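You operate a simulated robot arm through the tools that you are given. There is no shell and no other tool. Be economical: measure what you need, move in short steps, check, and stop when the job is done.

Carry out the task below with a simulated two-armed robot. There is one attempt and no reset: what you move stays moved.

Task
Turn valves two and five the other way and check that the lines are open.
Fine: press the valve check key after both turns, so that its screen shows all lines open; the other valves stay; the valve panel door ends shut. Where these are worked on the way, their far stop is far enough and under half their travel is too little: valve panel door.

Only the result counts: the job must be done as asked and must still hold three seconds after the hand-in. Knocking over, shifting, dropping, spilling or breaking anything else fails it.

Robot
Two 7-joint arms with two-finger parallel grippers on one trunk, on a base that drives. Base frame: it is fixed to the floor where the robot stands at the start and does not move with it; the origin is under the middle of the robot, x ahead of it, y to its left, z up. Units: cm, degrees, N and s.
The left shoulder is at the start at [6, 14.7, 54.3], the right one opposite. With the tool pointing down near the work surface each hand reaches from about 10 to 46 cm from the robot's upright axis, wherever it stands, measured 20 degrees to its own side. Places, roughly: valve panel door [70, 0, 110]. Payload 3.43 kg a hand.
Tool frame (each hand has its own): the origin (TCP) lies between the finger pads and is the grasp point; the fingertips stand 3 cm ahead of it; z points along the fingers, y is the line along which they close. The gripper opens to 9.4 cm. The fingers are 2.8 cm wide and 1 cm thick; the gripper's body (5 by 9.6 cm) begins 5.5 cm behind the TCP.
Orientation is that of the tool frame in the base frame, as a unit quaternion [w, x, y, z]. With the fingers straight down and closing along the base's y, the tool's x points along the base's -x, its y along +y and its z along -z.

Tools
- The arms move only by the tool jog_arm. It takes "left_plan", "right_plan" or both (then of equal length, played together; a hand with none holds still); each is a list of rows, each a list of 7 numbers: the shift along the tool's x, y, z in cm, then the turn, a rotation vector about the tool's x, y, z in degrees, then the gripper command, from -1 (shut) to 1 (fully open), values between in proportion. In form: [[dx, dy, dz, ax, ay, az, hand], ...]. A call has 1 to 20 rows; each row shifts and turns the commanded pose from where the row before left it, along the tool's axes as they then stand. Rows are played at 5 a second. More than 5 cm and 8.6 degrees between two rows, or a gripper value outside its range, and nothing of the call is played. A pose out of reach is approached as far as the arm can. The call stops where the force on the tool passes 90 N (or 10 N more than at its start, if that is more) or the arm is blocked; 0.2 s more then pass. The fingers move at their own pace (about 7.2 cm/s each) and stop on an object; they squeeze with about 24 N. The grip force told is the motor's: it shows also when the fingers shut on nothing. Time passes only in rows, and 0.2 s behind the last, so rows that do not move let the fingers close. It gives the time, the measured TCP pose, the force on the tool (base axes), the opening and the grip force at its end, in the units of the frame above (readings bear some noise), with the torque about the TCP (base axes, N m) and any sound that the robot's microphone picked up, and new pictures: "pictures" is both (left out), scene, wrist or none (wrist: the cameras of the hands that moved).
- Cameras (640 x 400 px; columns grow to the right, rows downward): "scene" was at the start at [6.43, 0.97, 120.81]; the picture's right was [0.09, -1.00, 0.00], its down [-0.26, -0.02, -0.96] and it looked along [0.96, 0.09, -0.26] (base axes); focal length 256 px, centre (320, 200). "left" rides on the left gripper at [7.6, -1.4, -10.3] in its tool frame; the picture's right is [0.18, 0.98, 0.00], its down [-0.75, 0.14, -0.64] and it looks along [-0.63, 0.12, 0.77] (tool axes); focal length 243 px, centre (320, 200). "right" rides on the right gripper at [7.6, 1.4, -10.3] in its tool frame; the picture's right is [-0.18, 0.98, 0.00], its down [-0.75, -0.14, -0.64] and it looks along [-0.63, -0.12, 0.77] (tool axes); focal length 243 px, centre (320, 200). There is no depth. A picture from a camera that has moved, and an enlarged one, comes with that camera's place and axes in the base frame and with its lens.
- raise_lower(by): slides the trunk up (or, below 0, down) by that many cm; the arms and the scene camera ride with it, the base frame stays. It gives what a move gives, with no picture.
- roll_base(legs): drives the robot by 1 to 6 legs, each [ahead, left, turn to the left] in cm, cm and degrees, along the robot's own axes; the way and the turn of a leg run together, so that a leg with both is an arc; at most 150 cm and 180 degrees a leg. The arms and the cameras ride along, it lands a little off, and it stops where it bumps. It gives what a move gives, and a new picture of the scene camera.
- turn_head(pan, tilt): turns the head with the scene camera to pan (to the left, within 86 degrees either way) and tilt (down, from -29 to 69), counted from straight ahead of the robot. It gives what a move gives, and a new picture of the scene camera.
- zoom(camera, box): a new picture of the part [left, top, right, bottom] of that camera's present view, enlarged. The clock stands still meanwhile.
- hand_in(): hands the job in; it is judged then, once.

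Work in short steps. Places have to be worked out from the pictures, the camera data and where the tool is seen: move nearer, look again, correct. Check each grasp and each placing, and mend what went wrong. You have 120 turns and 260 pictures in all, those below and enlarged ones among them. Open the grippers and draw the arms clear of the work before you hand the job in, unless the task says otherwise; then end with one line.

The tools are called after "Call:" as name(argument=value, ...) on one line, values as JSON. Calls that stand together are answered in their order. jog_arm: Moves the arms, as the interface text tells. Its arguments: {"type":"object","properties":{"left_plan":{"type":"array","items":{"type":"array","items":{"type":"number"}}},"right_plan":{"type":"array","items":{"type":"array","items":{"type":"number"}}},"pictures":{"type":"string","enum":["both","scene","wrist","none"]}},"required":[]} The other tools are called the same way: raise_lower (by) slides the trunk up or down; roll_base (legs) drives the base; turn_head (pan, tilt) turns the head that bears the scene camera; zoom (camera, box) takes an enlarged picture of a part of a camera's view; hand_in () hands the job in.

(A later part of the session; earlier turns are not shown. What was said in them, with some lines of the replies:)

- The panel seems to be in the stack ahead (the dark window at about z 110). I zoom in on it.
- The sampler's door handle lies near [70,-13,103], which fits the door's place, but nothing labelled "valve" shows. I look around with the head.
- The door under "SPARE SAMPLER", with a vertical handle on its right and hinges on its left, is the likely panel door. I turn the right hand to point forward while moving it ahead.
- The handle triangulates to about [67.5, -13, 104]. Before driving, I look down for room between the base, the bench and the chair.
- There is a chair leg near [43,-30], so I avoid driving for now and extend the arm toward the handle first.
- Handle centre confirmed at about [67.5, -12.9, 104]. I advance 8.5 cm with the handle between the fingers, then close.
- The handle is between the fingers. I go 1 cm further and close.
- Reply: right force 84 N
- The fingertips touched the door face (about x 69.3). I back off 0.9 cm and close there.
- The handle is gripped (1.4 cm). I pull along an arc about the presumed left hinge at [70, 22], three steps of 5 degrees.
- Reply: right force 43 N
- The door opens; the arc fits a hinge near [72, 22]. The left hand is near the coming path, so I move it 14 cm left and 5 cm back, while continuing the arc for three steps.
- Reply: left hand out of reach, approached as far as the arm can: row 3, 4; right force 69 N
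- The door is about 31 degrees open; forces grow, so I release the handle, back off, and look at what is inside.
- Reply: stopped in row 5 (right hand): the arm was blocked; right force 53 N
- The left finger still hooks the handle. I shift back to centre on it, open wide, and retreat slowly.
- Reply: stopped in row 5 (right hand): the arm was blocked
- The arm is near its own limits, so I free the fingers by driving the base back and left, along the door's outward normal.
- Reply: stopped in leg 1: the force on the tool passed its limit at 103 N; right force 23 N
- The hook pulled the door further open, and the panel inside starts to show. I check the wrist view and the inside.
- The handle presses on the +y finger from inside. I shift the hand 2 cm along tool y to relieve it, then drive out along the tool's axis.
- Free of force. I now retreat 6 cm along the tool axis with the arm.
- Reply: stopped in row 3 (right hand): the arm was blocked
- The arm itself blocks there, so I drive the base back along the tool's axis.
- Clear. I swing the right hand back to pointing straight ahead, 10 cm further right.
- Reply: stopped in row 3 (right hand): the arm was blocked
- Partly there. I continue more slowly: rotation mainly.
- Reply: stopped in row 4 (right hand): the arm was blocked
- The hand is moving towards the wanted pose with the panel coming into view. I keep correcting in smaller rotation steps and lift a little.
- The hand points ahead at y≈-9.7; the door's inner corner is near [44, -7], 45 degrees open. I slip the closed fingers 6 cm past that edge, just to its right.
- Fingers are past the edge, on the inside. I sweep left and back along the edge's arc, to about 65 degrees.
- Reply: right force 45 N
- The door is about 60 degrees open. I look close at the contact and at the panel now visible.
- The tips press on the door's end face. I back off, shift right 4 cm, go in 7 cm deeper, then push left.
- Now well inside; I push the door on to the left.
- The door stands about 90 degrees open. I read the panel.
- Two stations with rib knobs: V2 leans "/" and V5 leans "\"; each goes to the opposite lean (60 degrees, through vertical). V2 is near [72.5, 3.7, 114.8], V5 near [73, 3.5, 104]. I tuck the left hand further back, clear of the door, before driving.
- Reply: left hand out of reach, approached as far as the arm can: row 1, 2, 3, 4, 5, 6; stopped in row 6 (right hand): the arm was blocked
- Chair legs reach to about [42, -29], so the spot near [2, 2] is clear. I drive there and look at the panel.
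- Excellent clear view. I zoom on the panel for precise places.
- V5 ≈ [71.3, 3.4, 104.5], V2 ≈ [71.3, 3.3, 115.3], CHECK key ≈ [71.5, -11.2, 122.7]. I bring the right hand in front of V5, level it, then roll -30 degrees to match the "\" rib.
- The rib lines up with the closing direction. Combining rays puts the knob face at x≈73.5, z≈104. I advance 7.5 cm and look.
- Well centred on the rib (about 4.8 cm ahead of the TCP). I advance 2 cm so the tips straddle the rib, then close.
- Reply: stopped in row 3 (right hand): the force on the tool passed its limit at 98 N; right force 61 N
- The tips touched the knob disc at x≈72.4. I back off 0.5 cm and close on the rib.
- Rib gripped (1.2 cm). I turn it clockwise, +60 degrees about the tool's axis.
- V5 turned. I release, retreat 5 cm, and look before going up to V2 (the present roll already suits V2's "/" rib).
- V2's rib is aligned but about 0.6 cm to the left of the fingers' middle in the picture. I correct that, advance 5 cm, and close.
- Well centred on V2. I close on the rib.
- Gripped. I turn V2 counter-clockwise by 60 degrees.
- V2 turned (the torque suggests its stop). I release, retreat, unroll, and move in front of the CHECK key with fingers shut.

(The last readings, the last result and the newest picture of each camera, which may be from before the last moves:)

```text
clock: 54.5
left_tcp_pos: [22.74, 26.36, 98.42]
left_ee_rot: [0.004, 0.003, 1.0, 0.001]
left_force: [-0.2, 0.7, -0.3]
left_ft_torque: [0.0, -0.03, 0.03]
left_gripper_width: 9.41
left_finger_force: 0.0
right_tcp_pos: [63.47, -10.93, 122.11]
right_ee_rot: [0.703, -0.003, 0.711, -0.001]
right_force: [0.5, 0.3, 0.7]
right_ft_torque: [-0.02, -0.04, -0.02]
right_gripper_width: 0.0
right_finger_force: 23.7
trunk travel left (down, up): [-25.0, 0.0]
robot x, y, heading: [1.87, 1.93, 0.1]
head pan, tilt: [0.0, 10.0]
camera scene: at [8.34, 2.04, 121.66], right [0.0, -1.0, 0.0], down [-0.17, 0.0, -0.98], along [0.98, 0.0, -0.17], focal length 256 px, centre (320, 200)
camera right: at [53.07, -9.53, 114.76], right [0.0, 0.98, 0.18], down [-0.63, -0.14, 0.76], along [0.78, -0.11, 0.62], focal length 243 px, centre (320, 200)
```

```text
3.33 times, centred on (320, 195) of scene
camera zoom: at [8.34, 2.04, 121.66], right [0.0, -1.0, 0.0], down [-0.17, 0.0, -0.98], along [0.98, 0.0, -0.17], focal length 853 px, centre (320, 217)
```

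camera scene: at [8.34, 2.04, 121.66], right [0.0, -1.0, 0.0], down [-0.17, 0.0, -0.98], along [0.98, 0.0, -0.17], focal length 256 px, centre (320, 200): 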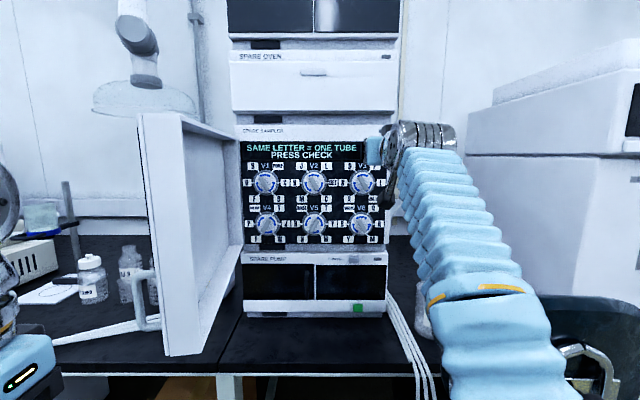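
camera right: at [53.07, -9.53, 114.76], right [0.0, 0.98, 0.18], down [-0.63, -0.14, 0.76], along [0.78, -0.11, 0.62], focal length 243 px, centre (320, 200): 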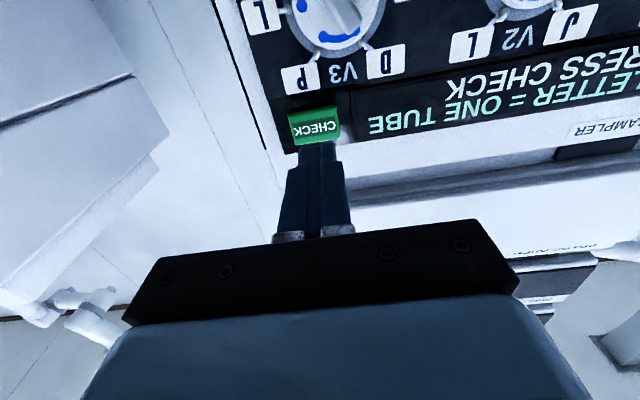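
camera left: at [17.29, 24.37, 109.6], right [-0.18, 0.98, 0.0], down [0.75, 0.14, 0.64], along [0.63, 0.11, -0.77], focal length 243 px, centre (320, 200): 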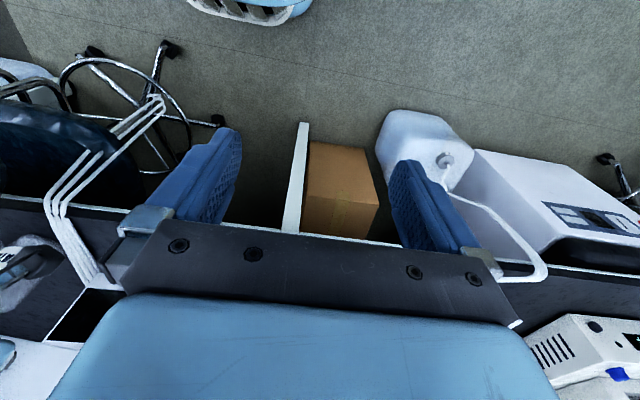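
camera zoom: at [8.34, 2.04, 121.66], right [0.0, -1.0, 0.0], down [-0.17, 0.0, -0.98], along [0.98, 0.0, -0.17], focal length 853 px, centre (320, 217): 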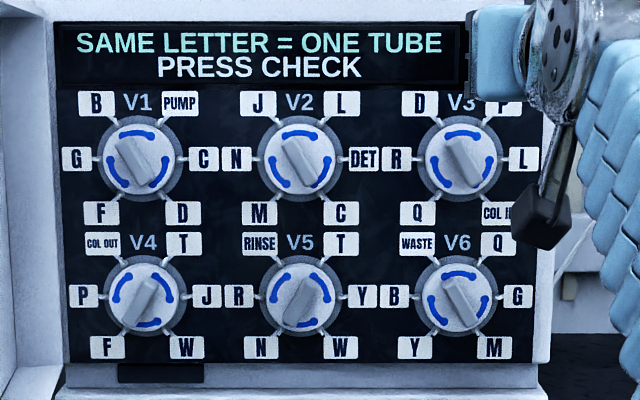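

V2 is now "\" and V5 "/", the others unchanged. The key is straight ahead at about [71.5, -11.2, 122.3]; I approach and press it gently.

Call:
jog_arm(right_plan=[[-0.2, -0.3, 1.5, 0, 0, 0, -1], [0, 0, 1.5, 0, 0, 0, -1], [0, 0, 0.7, 0, 0, 0, -1], [0, 0, 0.5, 0, 0, 0, -1], [0, 0, 0.4, 0, 0, 0, -1], [0, 0, 0.3, 0, 0, 0, -1]])

Call:
zoom(camera="scene", box=[240, 125, 400, 245])

```text
clock: 55.9
left_tcp_pos: [22.74, 26.34, 98.34]
left_ee_rot: [0.004, 0.004, 1.0, 0.002]
left_force: [-0.6, -0.4, 0.5]
left_ft_torque: [0.0, -0.02, 0.02]
left_gripper_width: 9.43
left_finger_force: 0.1
right_tcp_pos: [67.59, -11.31, 121.9]
right_ee_rot: [0.703, -0.004, 0.711, -0.001]
right_force: [-0.4, -0.5, -1.0]
right_ft_torque: [0.0, 0.01, 0.02]
right_gripper_width: 0.03
right_finger_force: 23.4
right hand out of reach, approached as far as the arm can: row 4, 5
trunk travel left (down, up): [-25.0, 0.0]
robot x, y, heading: [2.2, 1.59, -0.1]
head pan, tilt: [0.0, 10.0]
camera scene: at [8.34, 2.03, 121.66], right [0.0, -1.0, 0.0], down [-0.17, 0.0, -0.98], along [0.98, 0.0, -0.17], focal length 256 px, centre (320, 200)
camera right: at [57.13, -9.9, 114.42], right [0.0, 0.98, 0.18], down [-0.63, -0.14, 0.76], along [0.77, -0.11, 0.62], focal length 243 px, centre (320, 200)
```

scene: 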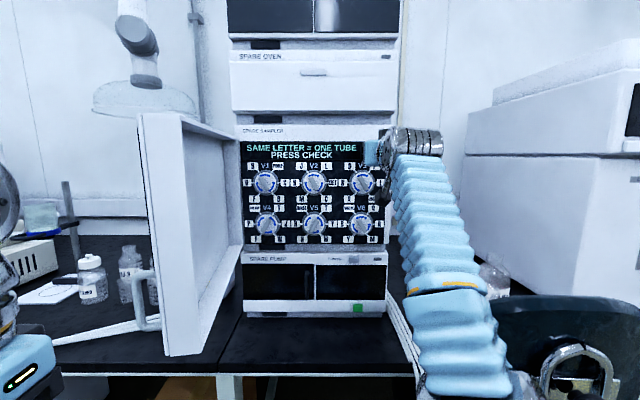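
right: 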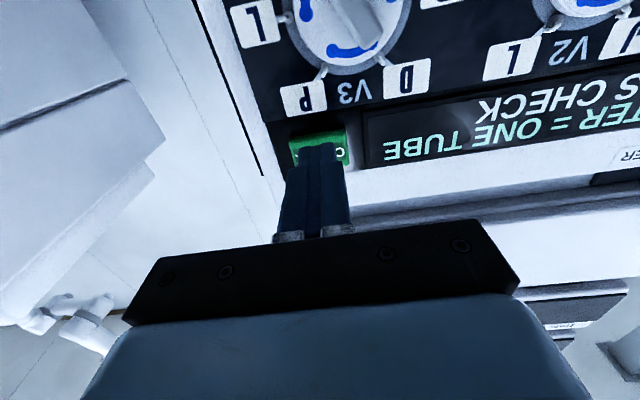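

```text
3.33 times, centred on (320, 185) of scene
camera zoom: at [8.34, 2.03, 121.66], right [0.0, -1.0, 0.0], down [-0.17, 0.0, -0.98], along [0.98, 0.0, -0.17], focal length 853 px, centre (320, 250)
```

zoom: 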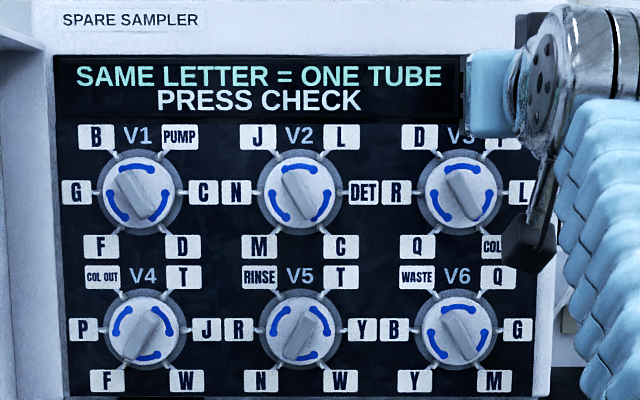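

Out of reach by a little. Before driving nearer, I check the clearance between the right elbow and the chair.

Call:
turn_head(pan=-30, tilt=45)

```text
clock: 56.9
left_tcp_pos: [22.71, 26.26, 98.41]
left_ee_rot: [0.004, 0.003, 1.0, 0.001]
left_force: [-0.6, -0.4, -0.3]
left_ft_torque: [0.0, 0.02, -0.02]
left_gripper_width: 9.39
left_finger_force: 0.1
right_tcp_pos: [67.54, -11.28, 121.9]
right_ee_rot: [0.703, -0.004, 0.711, -0.001]
right_force: [0.2, 0.7, 0.1]
right_ft_torque: [0.0, -0.01, -0.01]
right_gripper_width: 0.01
right_finger_force: 24.5
trunk travel left (down, up): [-25.0, 0.0]
robot x, y, heading: [2.01, 2.07, 0.2]
head pan, tilt: [-30.0, 45.0]
camera scene: at [6.1, -2.04, 116.17], right [-0.5, -0.87, 0.0], down [-0.61, 0.35, -0.71], along [0.61, -0.35, -0.71], focal length 256 px, centre (320, 200)
```

scene: 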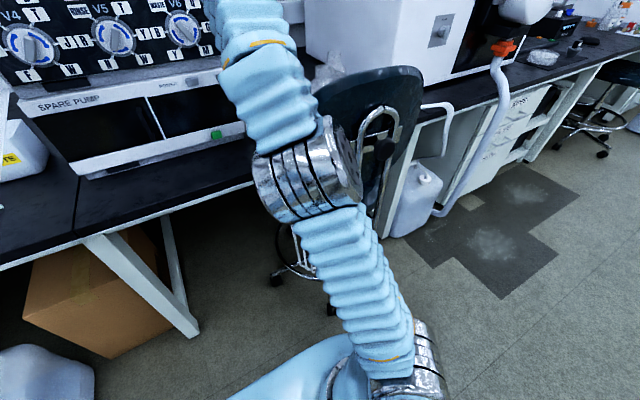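

The elbow is close to the chair back, so I shouldn't drive straight ahead. I draw the hand back, drive left 7 and forward 3.5, and bring the hand to the key again.

Call:
jog_arm(right_plan=[[0, 0, -2, 0, 0, 0, -1], [0, 0, -2.5, 0, 0, 0, -1], [0, 0, -1.5, 0, 0, 0, -1]], pictures="none")

Call:
roll_base(legs=[[0, 7, 0], [3.5, 0, 0]])

Call:
turn_head(pan=0, tilt=10)

```text
clock: 57.7
left_tcp_pos: [22.68, 26.42, 98.45]
left_ee_rot: [0.004, 0.003, 1.0, 0.001]
left_force: [-0.1, 0.0, 0.0]
left_ft_torque: [0.0, 0.0, 0.01]
left_gripper_width: 9.4
left_finger_force: 0.1
right_tcp_pos: [61.61, -11.66, 122.15]
right_ee_rot: [0.703, -0.003, 0.711, -0.001]
right_force: [0.1, 0.2, -0.1]
right_ft_torque: [-0.02, -0.01, -0.02]
right_gripper_width: 0.01
right_finger_force: 24.0
trunk travel left (down, up): [-25.0, 0.0]
robot x, y, heading: [1.82, 1.8, -0.0]
head pan, tilt: [-30.0, 45.0]
```

```text
clock: 59.2
left_tcp_pos: [26.15, 33.39, 98.43]
left_ee_rot: [0.003, 0.003, 1.0, 0.001]
left_force: [-0.7, 1.6, 0.3]
left_ft_torque: [0.01, -0.01, 0.03]
left_gripper_width: 9.41
left_finger_force: 0.1
right_tcp_pos: [65.03, -4.31, 122.24]
right_ee_rot: [0.702, -0.004, 0.712, 0.0]
right_force: [0.1, 0.3, -0.3]
right_ft_torque: [0.01, 0.0, 0.01]
right_gripper_width: 0.01
right_finger_force: 24.4
trunk travel left (down, up): [-25.0, 0.0]
robot x, y, heading: [5.29, 8.91, 0.1]
head pan, tilt: [-30.0, 45.0]
camera scene: at [9.6, 5.06, 116.16], right [-0.5, -0.87, 0.0], down [-0.61, 0.35, -0.71], along [0.61, -0.35, -0.71], focal length 256 px, centre (320, 200)
```

scene: 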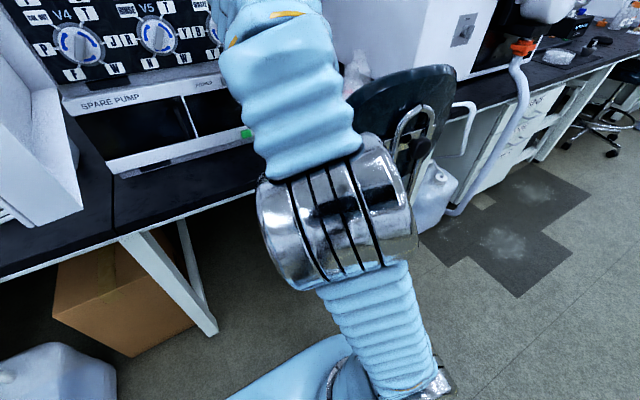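

```text
clock: 60.2
left_tcp_pos: [26.31, 33.32, 98.43]
left_ee_rot: [0.004, 0.003, 1.0, 0.0]
left_force: [0.1, 0.1, 0.2]
left_ft_torque: [-0.03, 0.0, 0.02]
left_gripper_width: 9.4
left_finger_force: 0.1
right_tcp_pos: [65.11, -4.44, 122.21]
right_ee_rot: [0.702, -0.003, 0.712, -0.001]
right_force: [0.1, -0.4, -0.9]
right_ft_torque: [-0.02, 0.01, -0.02]
right_gripper_width: 0.0
right_finger_force: 23.4
trunk travel left (down, up): [-25.0, 0.0]
robot x, y, heading: [5.35, 8.91, -0.2]
head pan, tilt: [0.0, 10.0]
camera scene: at [11.86, 9.13, 121.65], right [0.0, -1.0, 0.0], down [-0.17, 0.0, -0.98], along [0.98, 0.0, -0.17], focal length 256 px, centre (320, 200)
```

scene: 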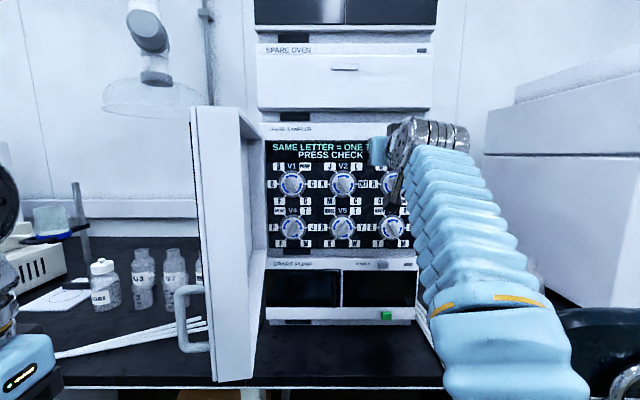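

Base is fine. I shift the hand right to the key's place and then look.

Call:
jog_arm(right_plan=[[0, -2.3, 0, 0, 0, 0, -1], [0, -2.3, 0, 0, 0, 0, -1], [-0.3, -2.2, 0, 0, 0, 0, -1]], pictures="wrist")

```text
clock: 61.0
left_tcp_pos: [26.34, 33.39, 98.32]
left_ee_rot: [0.004, 0.003, 1.0, 0.001]
left_force: [0.6, 0.1, 0.3]
left_ft_torque: [0.04, 0.03, 0.02]
left_gripper_width: 9.4
left_finger_force: 0.0
right_tcp_pos: [64.98, -11.16, 122.48]
right_ee_rot: [0.703, -0.004, 0.711, 0.0]
right_force: [0.7, 0.0, 0.8]
right_ft_torque: [0.06, 0.02, 0.0]
right_gripper_width: 0.01
right_finger_force: 24.0
trunk travel left (down, up): [-25.0, 0.0]
robot x, y, heading: [5.32, 9.18, -0.1]
head pan, tilt: [0.0, 10.0]
camera right: at [54.58, -9.75, 114.98], right [0.0, 0.98, 0.18], down [-0.63, -0.14, 0.76], along [0.78, -0.11, 0.62], focal length 243 px, centre (320, 200)
```

right: 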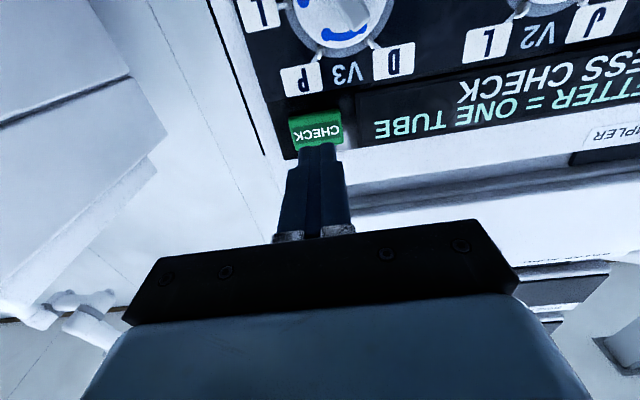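

Aligned. I press: quick approach then small steps.

Call:
jog_arm(right_plan=[[0, -0.1, 1.5, 0, 0, 0, -1], [0, 0, 1.2, 0, 0, 0, -1], [0, 0, 0.5, 0, 0, 0, -1], [0, 0, 0.4, 0, 0, 0, -1], [0, 0, 0.4, 0, 0, 0, -1], [0, 0, 0.3, 0, 0, 0, -1]])

Call:
zoom(camera="scene", box=[255, 125, 415, 245])

```text
clock: 62.4
left_tcp_pos: [26.26, 33.55, 98.35]
left_ee_rot: [0.003, 0.003, 1.0, 0.002]
left_force: [-0.7, 0.2, 0.2]
left_ft_torque: [0.02, 0.0, 0.0]
left_gripper_width: 9.39
left_finger_force: 0.1
right_tcp_pos: [69.33, -11.22, 122.42]
right_ee_rot: [0.703, -0.004, 0.712, 0.0]
right_force: [-0.8, -0.4, 0.5]
right_ft_torque: [-0.02, -0.01, 0.01]
right_gripper_width: 0.0
right_finger_force: 24.3
trunk travel left (down, up): [-25.0, 0.0]
robot x, y, heading: [5.61, 8.79, 0.1]
head pan, tilt: [0.0, 10.0]
heard: click
camera scene: at [11.85, 9.13, 121.66], right [0.0, -1.0, 0.0], down [-0.17, 0.0, -0.98], along [0.98, 0.0, -0.17], focal length 256 px, centre (320, 200)
camera right: at [59.01, -9.83, 114.91], right [0.0, 0.98, 0.18], down [-0.63, -0.14, 0.76], along [0.78, -0.11, 0.62], focal length 243 px, centre (320, 200)
```

scene: 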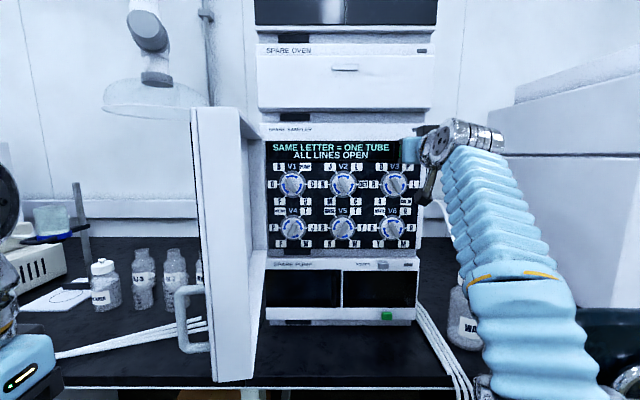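
right: 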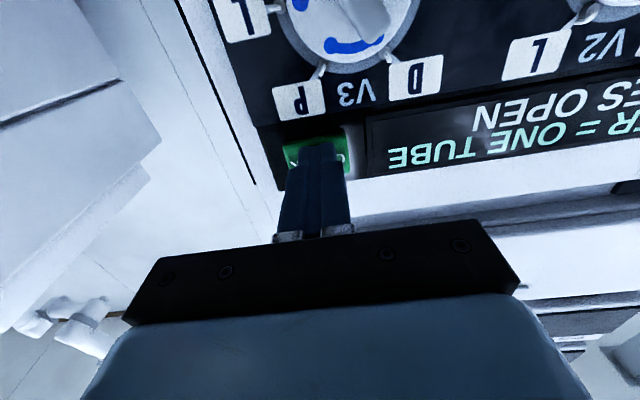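

```text
3.33 times, centred on (335, 185) of scene
camera zoom: at [11.85, 9.13, 121.66], right [0.0, -1.0, 0.0], down [-0.17, 0.0, -0.98], along [0.98, 0.0, -0.17], focal length 853 px, centre (270, 250)
```

zoom: 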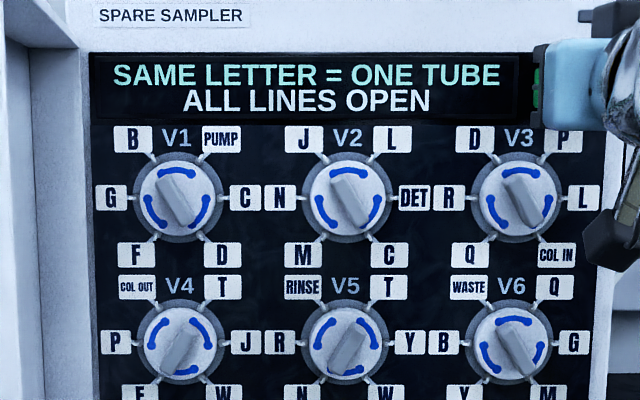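

The screen shows "ALL LINES OPEN". Now I must close the door: I draw the right hand back and drive the base back 26 cm, straight, out of the door's sweep.

Call:
jog_arm(right_plan=[[0, 0, -1, 0, 0, 0, -1], [0, 0, -2, 0, 0, 0, -1], [0, 0, -3, 0, 0, 0, -1], [0, 0, -3, 0, 0, 0, -1]], pictures="none")

Call:
roll_base(legs=[[-26, 0, 0]])

```text
clock: 63.4
left_tcp_pos: [26.17, 33.48, 98.36]
left_ee_rot: [0.004, 0.004, 1.0, 0.001]
left_force: [0.5, 0.4, 0.9]
left_ft_torque: [0.0, 0.02, -0.07]
left_gripper_width: 9.41
left_finger_force: 0.0
right_tcp_pos: [60.52, -11.24, 122.42]
right_ee_rot: [0.702, -0.005, 0.712, 0.0]
right_force: [1.1, 0.3, -0.1]
right_ft_torque: [0.02, 0.02, 0.0]
right_gripper_width: 0.01
right_finger_force: 23.8
trunk travel left (down, up): [-25.0, 0.0]
robot x, y, heading: [5.2, 9.04, 0.0]
head pan, tilt: [0.0, 10.0]
```

```text
clock: 65.2
left_tcp_pos: [0.69, 33.46, 98.32]
left_ee_rot: [0.004, 0.006, 1.0, 0.001]
left_force: [0.4, -0.3, 0.3]
left_ft_torque: [0.0, 0.0, 0.0]
left_gripper_width: 9.39
left_finger_force: 0.0
right_tcp_pos: [34.74, -11.47, 122.43]
right_ee_rot: [0.702, -0.003, 0.712, -0.001]
right_force: [0.7, 0.6, 1.0]
right_ft_torque: [0.0, 0.02, -0.02]
right_gripper_width: 0.0
right_finger_force: 23.9
trunk travel left (down, up): [-25.0, 0.0]
robot x, y, heading: [-19.98, 9.11, 0.1]
head pan, tilt: [0.0, 10.0]
camera scene: at [-13.83, 9.1, 121.66], right [0.0, -1.0, 0.0], down [-0.17, 0.0, -0.98], along [0.98, 0.0, -0.17], focal length 256 px, centre (320, 200)
```

scene: 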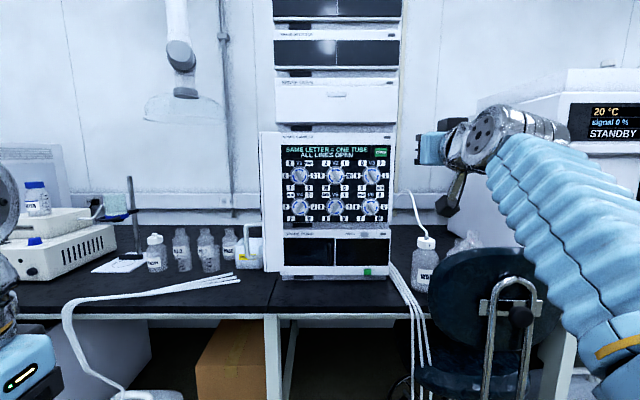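

The right fist can do the closing by base motion: I drive left so that the hand is on the outer side of the open door (hand at z 122, above the handle).

Call:
roll_base(legs=[[0, 44, 0]])

```text
clock: 67.9
left_tcp_pos: [0.86, 77.46, 98.41]
left_ee_rot: [0.005, 0.007, 1.0, 0.001]
left_force: [-0.7, 0.5, -0.1]
left_ft_torque: [0.03, 0.02, 0.03]
left_gripper_width: 9.39
left_finger_force: 0.2
right_tcp_pos: [34.73, 32.45, 122.55]
right_ee_rot: [0.703, -0.001, 0.711, -0.003]
right_force: [-0.2, -0.8, 0.3]
right_ft_torque: [0.03, -0.02, -0.02]
right_gripper_width: 0.0
right_finger_force: 23.6
trunk travel left (down, up): [-25.0, 0.0]
robot x, y, heading: [-20.1, 53.27, 0.0]
head pan, tilt: [0.0, 10.0]
camera scene: at [-13.7, 53.3, 121.66], right [0.0, -1.0, 0.0], down [-0.17, 0.0, -0.98], along [0.98, 0.0, -0.17], focal length 256 px, centre (320, 200)
```

scene: 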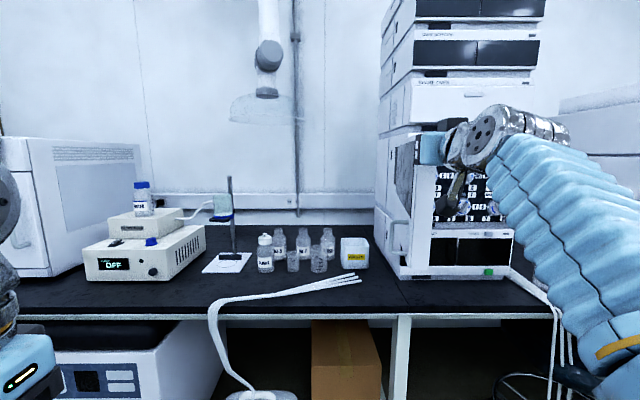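

The hand is now on the outer (left) side. I extend 7 cm, then drive right, pushing the door toward closed.

Call:
jog_arm(right_plan=[[0, 0, 2.5, 0, 0, 0, -1], [0, 0, 2.5, 0, 0, 0, -1], [0, 0, 2, 0, 0, 0, -1]], pictures="wrist")

Call:
roll_base(legs=[[0, -15, 0]])

```text
clock: 68.7
left_tcp_pos: [0.98, 77.56, 98.44]
left_ee_rot: [0.003, 0.006, 1.0, 0.0]
left_force: [-0.3, 0.2, 0.0]
left_ft_torque: [-0.01, 0.01, -0.01]
left_gripper_width: 9.4
left_finger_force: 0.1
right_tcp_pos: [41.82, 32.45, 122.18]
right_ee_rot: [0.703, 0.0, 0.712, -0.003]
right_force: [0.4, 0.3, 0.3]
right_ft_torque: [-0.01, 0.02, 0.0]
right_gripper_width: 0.0
right_finger_force: 23.6
trunk travel left (down, up): [-25.0, 0.0]
robot x, y, heading: [-20.36, 52.98, -0.4]
head pan, tilt: [0.0, 10.0]
camera right: at [31.44, 34.0, 114.73], right [0.0, 0.98, 0.18], down [-0.63, -0.14, 0.76], along [0.77, -0.12, 0.62], focal length 243 px, centre (320, 200)
```

right: 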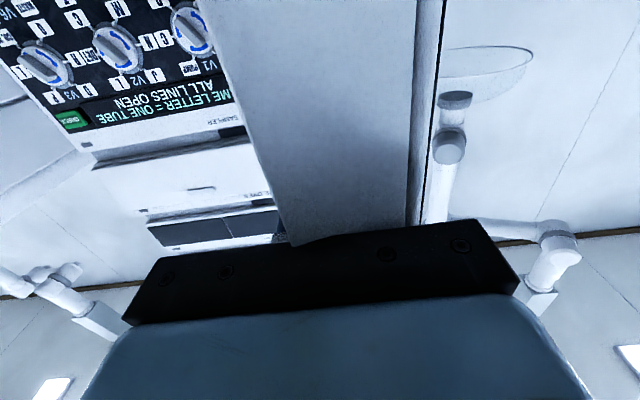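

```text
clock: 70.1
left_tcp_pos: [0.79, 62.58, 98.41]
left_ee_rot: [0.004, 0.007, 1.0, 0.001]
left_force: [0.1, 0.4, 0.1]
left_ft_torque: [-0.03, 0.01, -0.01]
left_gripper_width: 9.38
left_finger_force: 0.1
right_tcp_pos: [41.73, 17.5, 122.12]
right_ee_rot: [0.703, -0.001, 0.711, -0.003]
right_force: [1.0, 1.0, 0.3]
right_ft_torque: [0.0, -0.02, 0.0]
right_gripper_width: 0.0
right_finger_force: 23.4
trunk travel left (down, up): [-25.0, 0.0]
robot x, y, heading: [-20.35, 37.94, -0.3]
head pan, tilt: [0.0, 10.0]
camera scene: at [-13.77, 38.29, 121.66], right [0.0, -1.0, 0.0], down [-0.17, 0.0, -0.98], along [0.98, 0.0, -0.17], focal length 256 px, centre (320, 200)
```

scene: 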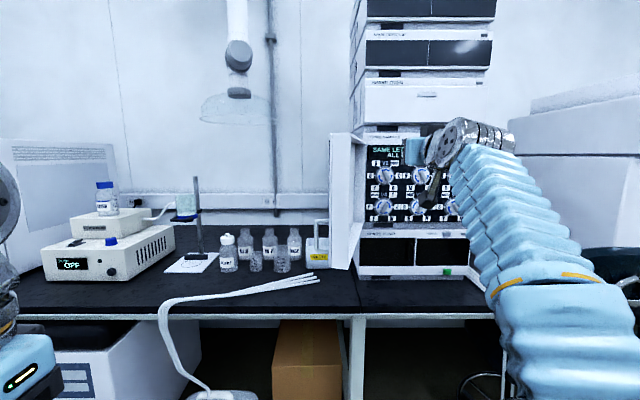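

The door actually stands at about 108 degrees (its edge near [35, 32]), so the hand slid inside. I go round: back 15, left 31, forward 15.

Call:
roll_base(legs=[[-15, 0, 0], [0, 31, 0], [17, 0, 0]])

Call:
zoom(camera="right", box=[0, 0, 640, 400])

```text
clock: 74.2
left_tcp_pos: [2.87, 93.63, 98.4]
left_ee_rot: [0.004, 0.006, 1.0, 0.001]
left_force: [-0.1, -0.7, 0.2]
left_ft_torque: [0.01, -0.03, -0.02]
left_gripper_width: 9.39
left_finger_force: 0.1
right_tcp_pos: [43.82, 48.69, 122.24]
right_ee_rot: [0.703, -0.002, 0.712, -0.002]
right_force: [0.2, 0.1, -0.2]
right_ft_torque: [-0.04, 0.02, 0.02]
right_gripper_width: 0.01
right_finger_force: 24.1
trunk travel left (down, up): [-25.0, 0.0]
robot x, y, heading: [-18.19, 69.46, -0.1]
head pan, tilt: [0.0, 10.0]
camera scene: at [-11.76, 69.38, 121.66], right [0.0, -1.0, 0.0], down [-0.17, 0.0, -0.98], along [0.98, 0.0, -0.17], focal length 256 px, centre (320, 200)
```

scene: 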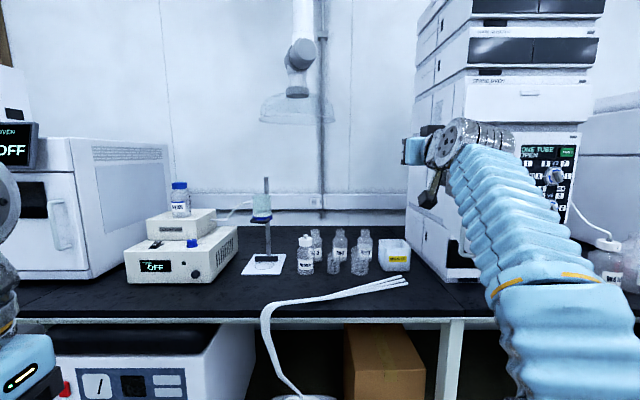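

```text
1.00 times, centred on (320, 200) of right (not enlarged: the box is as wide or as high as the picture)
camera zoom: at [33.39, 50.16, 114.74], right [0.0, 0.98, 0.18], down [-0.63, -0.14, 0.76], along [0.77, -0.12, 0.62], focal length 243 px, centre (320, 200)
```

zoom: 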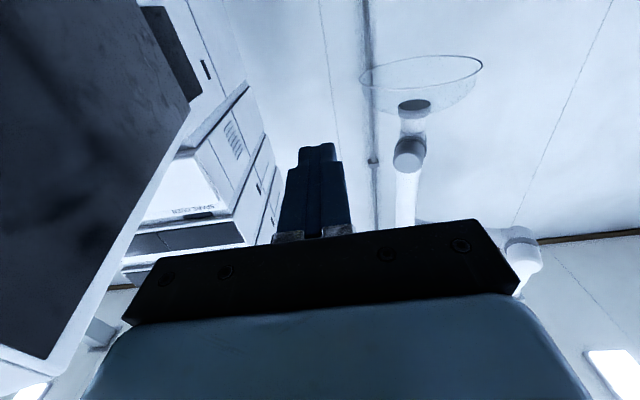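

Now the hand is on the outer side. I drive right, pushing the door.

Call:
roll_base(legs=[[0, -22, 0], [0, -18, 0]])

```text
clock: 77.0
left_tcp_pos: [2.57, 53.41, 98.39]
left_ee_rot: [0.004, 0.006, 1.0, 0.001]
left_force: [0.1, -0.3, -0.3]
left_ft_torque: [0.01, -0.01, 0.0]
left_gripper_width: 9.41
left_finger_force: 0.0
right_tcp_pos: [43.62, 8.45, 122.25]
right_ee_rot: [0.702, -0.002, 0.712, -0.003]
right_force: [-0.4, -0.1, 0.4]
right_ft_torque: [-0.01, 0.03, -0.02]
right_gripper_width: 0.02
right_finger_force: 23.8
trunk travel left (down, up): [-25.0, 0.0]
robot x, y, heading: [-18.67, 29.44, -0.4]
head pan, tilt: [0.0, 10.0]
camera scene: at [-11.89, 29.24, 121.66], right [0.0, -1.0, 0.0], down [-0.17, 0.0, -0.98], along [0.98, 0.0, -0.17], focal length 256 px, centre (320, 200)
```

scene: 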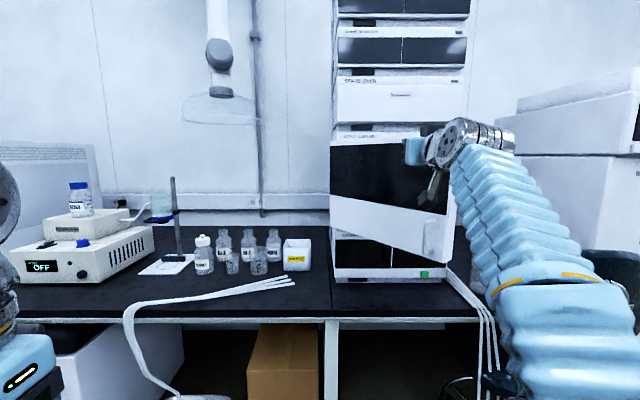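

The door is about half shut. I drive on right 8 cm and forward 14 cm, pushing it toward the frame.

Call:
roll_base(legs=[[0, -8, 0], [14, 0, 0]])

```text
clock: 79.0
left_tcp_pos: [16.82, 45.18, 98.38]
left_ee_rot: [0.002, 0.007, 1.0, 0.001]
left_force: [0.4, -0.2, 0.6]
left_ft_torque: [-0.02, -0.01, -0.02]
left_gripper_width: 9.39
left_finger_force: 0.0
right_tcp_pos: [57.71, 0.23, 122.31]
right_ee_rot: [0.702, -0.002, 0.712, -0.002]
right_force: [0.2, -0.1, 0.5]
right_ft_torque: [0.01, 0.02, -0.01]
right_gripper_width: 0.02
right_finger_force: 24.0
trunk travel left (down, up): [-25.0, 0.0]
robot x, y, heading: [-4.28, 21.37, -0.4]
head pan, tilt: [0.0, 10.0]
camera scene: at [2.17, 20.96, 121.66], right [0.0, -1.0, 0.0], down [-0.17, 0.0, -0.98], along [0.98, 0.0, -0.17], focal length 256 px, centre (320, 200)
```

scene: 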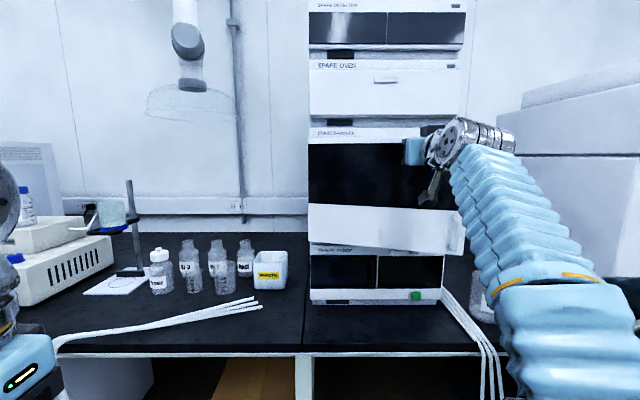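

Nearly shut. I drive forward 6.5, then finish with small arm steps.

Call:
roll_base(legs=[[6.5, 0, 0]])

Call:
jog_arm(right_plan=[[0, 0, 0.7, 0, 0, 0, -1], [0, 0, 0.6, 0, 0, 0, -1], [0, 0, 0.6, 0, 0, 0, -1], [0, 0, 0.5, 0, 0, 0, -1], [0, 0, 0.4, 0, 0, 0, -1]])

```text
clock: 80.0
left_tcp_pos: [23.42, 45.17, 98.33]
left_ee_rot: [0.003, 0.007, 1.0, 0.001]
left_force: [0.0, -0.4, 0.1]
left_ft_torque: [0.01, -0.02, -0.02]
left_gripper_width: 9.4
left_finger_force: 0.1
right_tcp_pos: [64.29, 0.22, 122.16]
right_ee_rot: [0.703, -0.001, 0.712, -0.003]
right_force: [-0.2, -0.3, -1.2]
right_ft_torque: [-0.01, 0.02, 0.01]
right_gripper_width: 0.0
right_finger_force: 23.7
trunk travel left (down, up): [-25.0, 0.0]
robot x, y, heading: [2.7, 20.91, -0.5]
head pan, tilt: [0.0, 10.0]
camera scene: at [8.77, 20.92, 121.66], right [0.0, -1.0, 0.0], down [-0.17, 0.0, -0.98], along [0.98, 0.0, -0.17], focal length 256 px, centre (320, 200)
```

scene: 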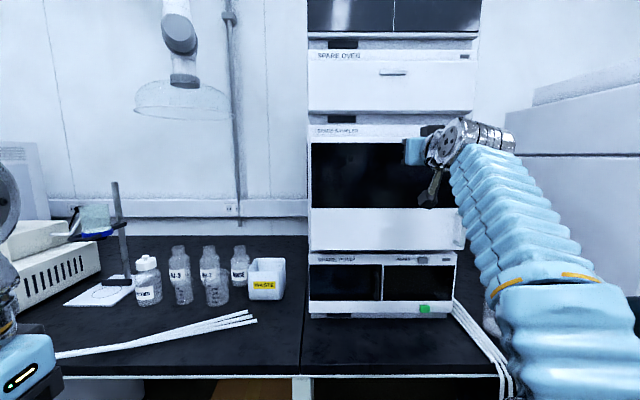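

```text
clock: 81.2
left_tcp_pos: [22.81, 45.02, 98.48]
left_ee_rot: [0.006, 0.007, 1.0, 0.001]
left_force: [0.0, -0.3, 0.8]
left_ft_torque: [0.02, 0.0, -0.03]
left_gripper_width: 9.41
left_finger_force: 0.1
right_tcp_pos: [66.42, 0.09, 122.31]
right_ee_rot: [0.704, -0.001, 0.71, -0.002]
right_force: [-67.4, 1.9, -36.6]
right_ft_torque: [-0.06, 0.19, 0.19]
right_gripper_width: 0.0
right_finger_force: 24.2
trunk travel left (down, up): [-25.0, 0.0]
robot x, y, heading: [2.32, 21.09, -0.6]
head pan, tilt: [0.0, 10.0]
camera scene: at [8.1, 20.87, 121.63], right [-0.01, -1.0, 0.0], down [-0.17, 0.0, -0.99], along [0.99, -0.01, -0.17], focal length 256 px, centre (320, 200)
camera right: at [56.0, 1.56, 114.86], right [0.0, 0.98, 0.18], down [-0.63, -0.14, 0.76], along [0.77, -0.12, 0.62], focal length 243 px, centre (320, 200)
```

scene: 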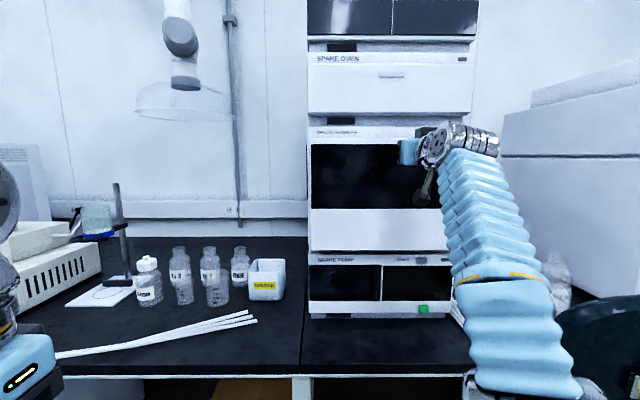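
right: 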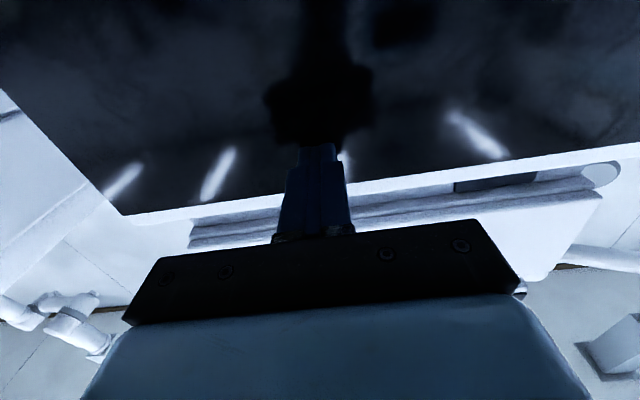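

Firm contact at tip x≈69.4, the same as the closed face measured at the start. I withdraw the arm and back the base away, then look.

Call:
jog_arm(right_plan=[[0, 0, -2, 0, 0, 0, -1], [0, 0, -2.5, 0, 0, 0, 0.5], [0, 0, -3, 0, 0, 0, 1]], pictures="none")

Call:
roll_base(legs=[[-18, 0, 0]])

Call:
turn_head(pan=-15, tilt=12)

Call:
zoom(camera="scene", box=[180, 80, 400, 240])

Call:
zoom(camera="right", box=[0, 0, 640, 400])

```text
clock: 82.0
left_tcp_pos: [23.42, 45.15, 98.41]
left_ee_rot: [0.004, 0.007, 1.0, 0.001]
left_force: [0.4, -0.3, -0.7]
left_ft_torque: [-0.01, 0.04, 0.0]
left_gripper_width: 9.38
left_finger_force: 0.0
right_tcp_pos: [59.57, 0.17, 122.15]
right_ee_rot: [0.703, -0.002, 0.711, -0.002]
right_force: [-0.7, 0.6, -0.4]
right_ft_torque: [0.0, -0.03, 0.0]
right_gripper_width: 8.0
right_finger_force: 0.1
trunk travel left (down, up): [-25.0, 0.0]
robot x, y, heading: [2.45, 20.63, -0.7]
head pan, tilt: [0.0, 10.0]
```

```text
clock: 83.5
left_tcp_pos: [5.65, 45.21, 98.31]
left_ee_rot: [0.004, 0.008, 1.0, 0.001]
left_force: [0.2, 0.3, 0.1]
left_ft_torque: [0.02, 0.01, 0.03]
left_gripper_width: 9.4
left_finger_force: 0.0
right_tcp_pos: [41.79, 0.22, 122.22]
right_ee_rot: [0.703, 0.0, 0.712, -0.004]
right_force: [0.2, 0.2, 0.7]
right_ft_torque: [0.01, -0.01, -0.01]
right_gripper_width: 9.39
right_finger_force: 0.0
trunk travel left (down, up): [-25.0, 0.0]
robot x, y, heading: [-15.34, 20.62, -0.5]
head pan, tilt: [0.0, 10.0]
camera scene: at [-8.93, 21.01, 121.66], right [-0.01, -1.0, 0.0], down [-0.17, 0.0, -0.98], along [0.98, -0.01, -0.17], focal length 256 px, centre (320, 200)
```

scene: 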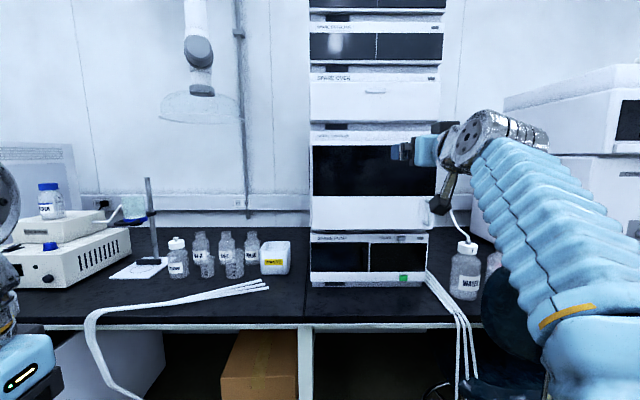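

```text
clock: 84.3
left_tcp_pos: [5.84, 45.19, 98.4]
left_ee_rot: [0.004, 0.008, 1.0, 0.001]
left_force: [-0.1, 0.1, -0.7]
left_ft_torque: [0.03, 0.02, 0.03]
left_gripper_width: 9.37
left_finger_force: 0.1
right_tcp_pos: [41.74, 0.09, 122.21]
right_ee_rot: [0.703, 0.0, 0.711, -0.004]
right_force: [-1.1, -0.5, 0.3]
right_ft_torque: [-0.02, 0.0, 0.01]
right_gripper_width: 9.41
right_finger_force: 0.0
trunk travel left (down, up): [-25.0, 0.0]
robot x, y, heading: [-15.2, 20.93, -0.6]
head pan, tilt: [-15.0, 12.0]
camera scene: at [-9.26, 18.61, 121.34], right [-0.27, -0.96, 0.0], down [-0.2, 0.06, -0.98], along [0.94, -0.26, -0.21], focal length 256 px, centre (320, 200)
```

scene: 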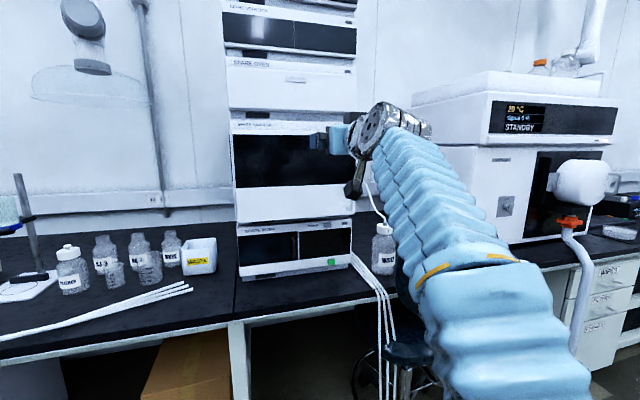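

```text
2.50 times, centred on (290, 160) of scene
camera zoom: at [-9.26, 18.61, 121.34], right [-0.27, -0.96, 0.0], down [-0.2, 0.06, -0.98], along [0.94, -0.26, -0.21], focal length 640 px, centre (395, 300)
```

zoom: 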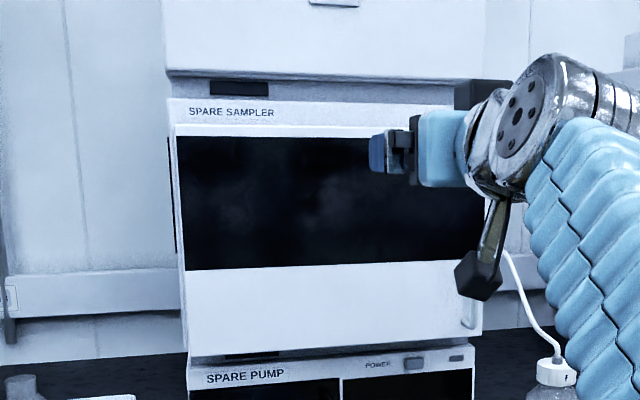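

```text
1.00 times, centred on (320, 200) of right (not enlarged: the box is as wide or as high as the picture)
camera zoom: at [31.37, 1.65, 114.76], right [0.01, 0.98, 0.18], down [-0.63, -0.13, 0.76], along [0.77, -0.12, 0.62], focal length 243 px, centre (320, 200)
```

zoom: 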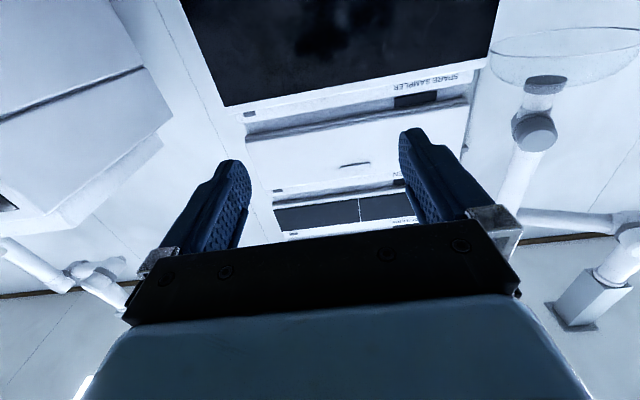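

The door looks flush. I check its top edge gap more closely.

Call:
zoom(camera="right", box=[180, 0, 520, 180])

Call:
roll_base(legs=[[0, -18, 0]])

Call:
turn_head(pan=0, tilt=12)

Call:
zoom(camera="scene", box=[240, 100, 440, 250])

```text
1.88 times, centred on (350, 90) of right
camera zoom: at [31.37, 1.65, 114.76], right [0.01, 0.98, 0.18], down [-0.63, -0.13, 0.76], along [0.77, -0.12, 0.62], focal length 457 px, centre (264, 407)
```

zoom: 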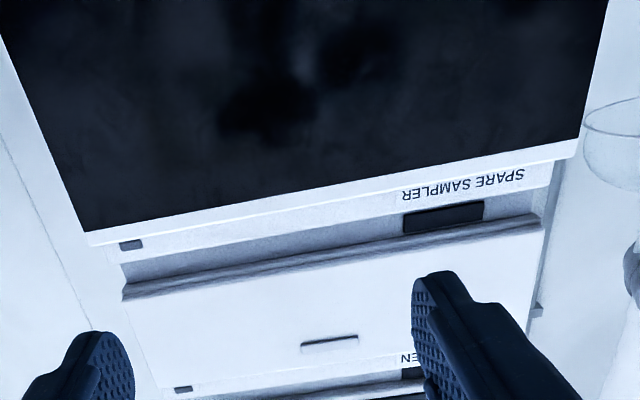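

```text
clock: 85.8
left_tcp_pos: [5.48, 27.22, 98.39]
left_ee_rot: [0.003, 0.009, 1.0, 0.001]
left_force: [0.4, -0.4, 0.5]
left_ft_torque: [-0.04, 0.03, 0.01]
left_gripper_width: 9.41
left_finger_force: 0.0
right_tcp_pos: [41.6, -17.8, 122.17]
right_ee_rot: [0.703, 0.0, 0.712, -0.004]
right_force: [0.9, 0.5, -0.1]
right_ft_torque: [-0.02, 0.04, -0.02]
right_gripper_width: 9.37
right_finger_force: 0.1
trunk travel left (down, up): [-25.0, 0.0]
robot x, y, heading: [-15.43, 2.5, -0.6]
head pan, tilt: [-15.0, 12.0]
camera scene: at [-9.4, 0.6, 121.33], right [-0.27, -0.96, 0.0], down [-0.2, 0.06, -0.98], along [0.94, -0.26, -0.21], focal length 256 px, centre (320, 200)
```

scene: 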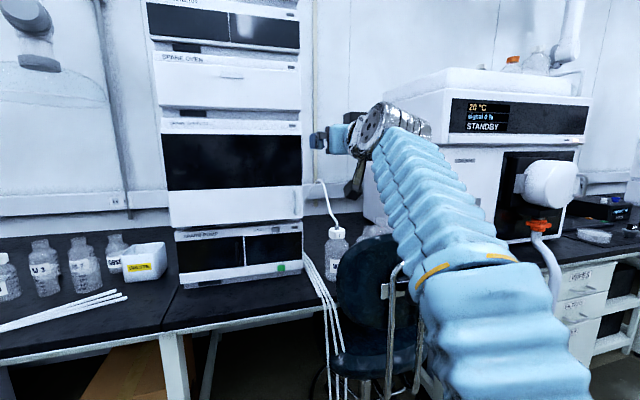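

```text
clock: 86.5
left_tcp_pos: [5.54, 27.17, 98.43]
left_ee_rot: [0.004, 0.009, 1.0, 0.0]
left_force: [0.2, 0.3, 0.2]
left_ft_torque: [-0.02, 0.0, -0.01]
left_gripper_width: 9.41
left_finger_force: 0.0
right_tcp_pos: [41.51, -17.81, 122.12]
right_ee_rot: [0.703, 0.0, 0.711, -0.004]
right_force: [0.0, -0.4, 0.9]
right_ft_torque: [0.03, 0.03, 0.0]
right_gripper_width: 9.42
right_finger_force: 0.1
trunk travel left (down, up): [-25.0, 0.0]
robot x, y, heading: [-14.88, 3.1, -0.7]
head pan, tilt: [0.0, 12.0]
camera scene: at [-9.07, 2.99, 121.33], right [-0.01, -1.0, 0.0], down [-0.21, 0.0, -0.98], along [0.98, -0.01, -0.21], focal length 256 px, centre (320, 200)
```

scene: 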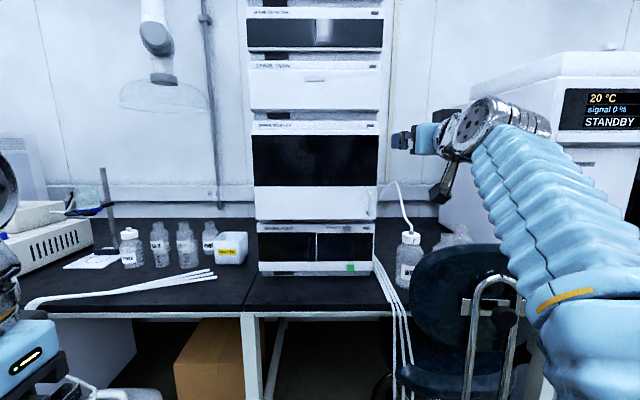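

```text
2.67 times, centred on (340, 175) of scene
camera zoom: at [-9.07, 2.99, 121.33], right [-0.01, -1.0, 0.0], down [-0.21, 0.0, -0.98], along [0.98, -0.01, -0.21], focal length 683 px, centre (267, 267)
```

zoom: 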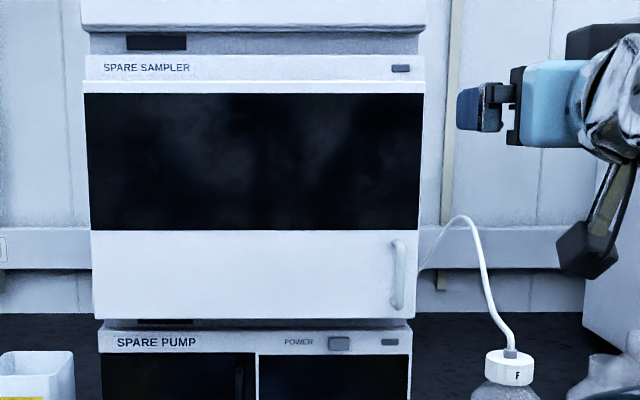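

The door is square and shut, the grippers are open, and both arms are clear. I hand in.

Call:
hand_in()

```text
The job is handed in.
```

I turned valves two and five the other way and pressed the check key, and its screen showed "ALL LINES OPEN". The other valves were not touched, and the valve panel door is shut.
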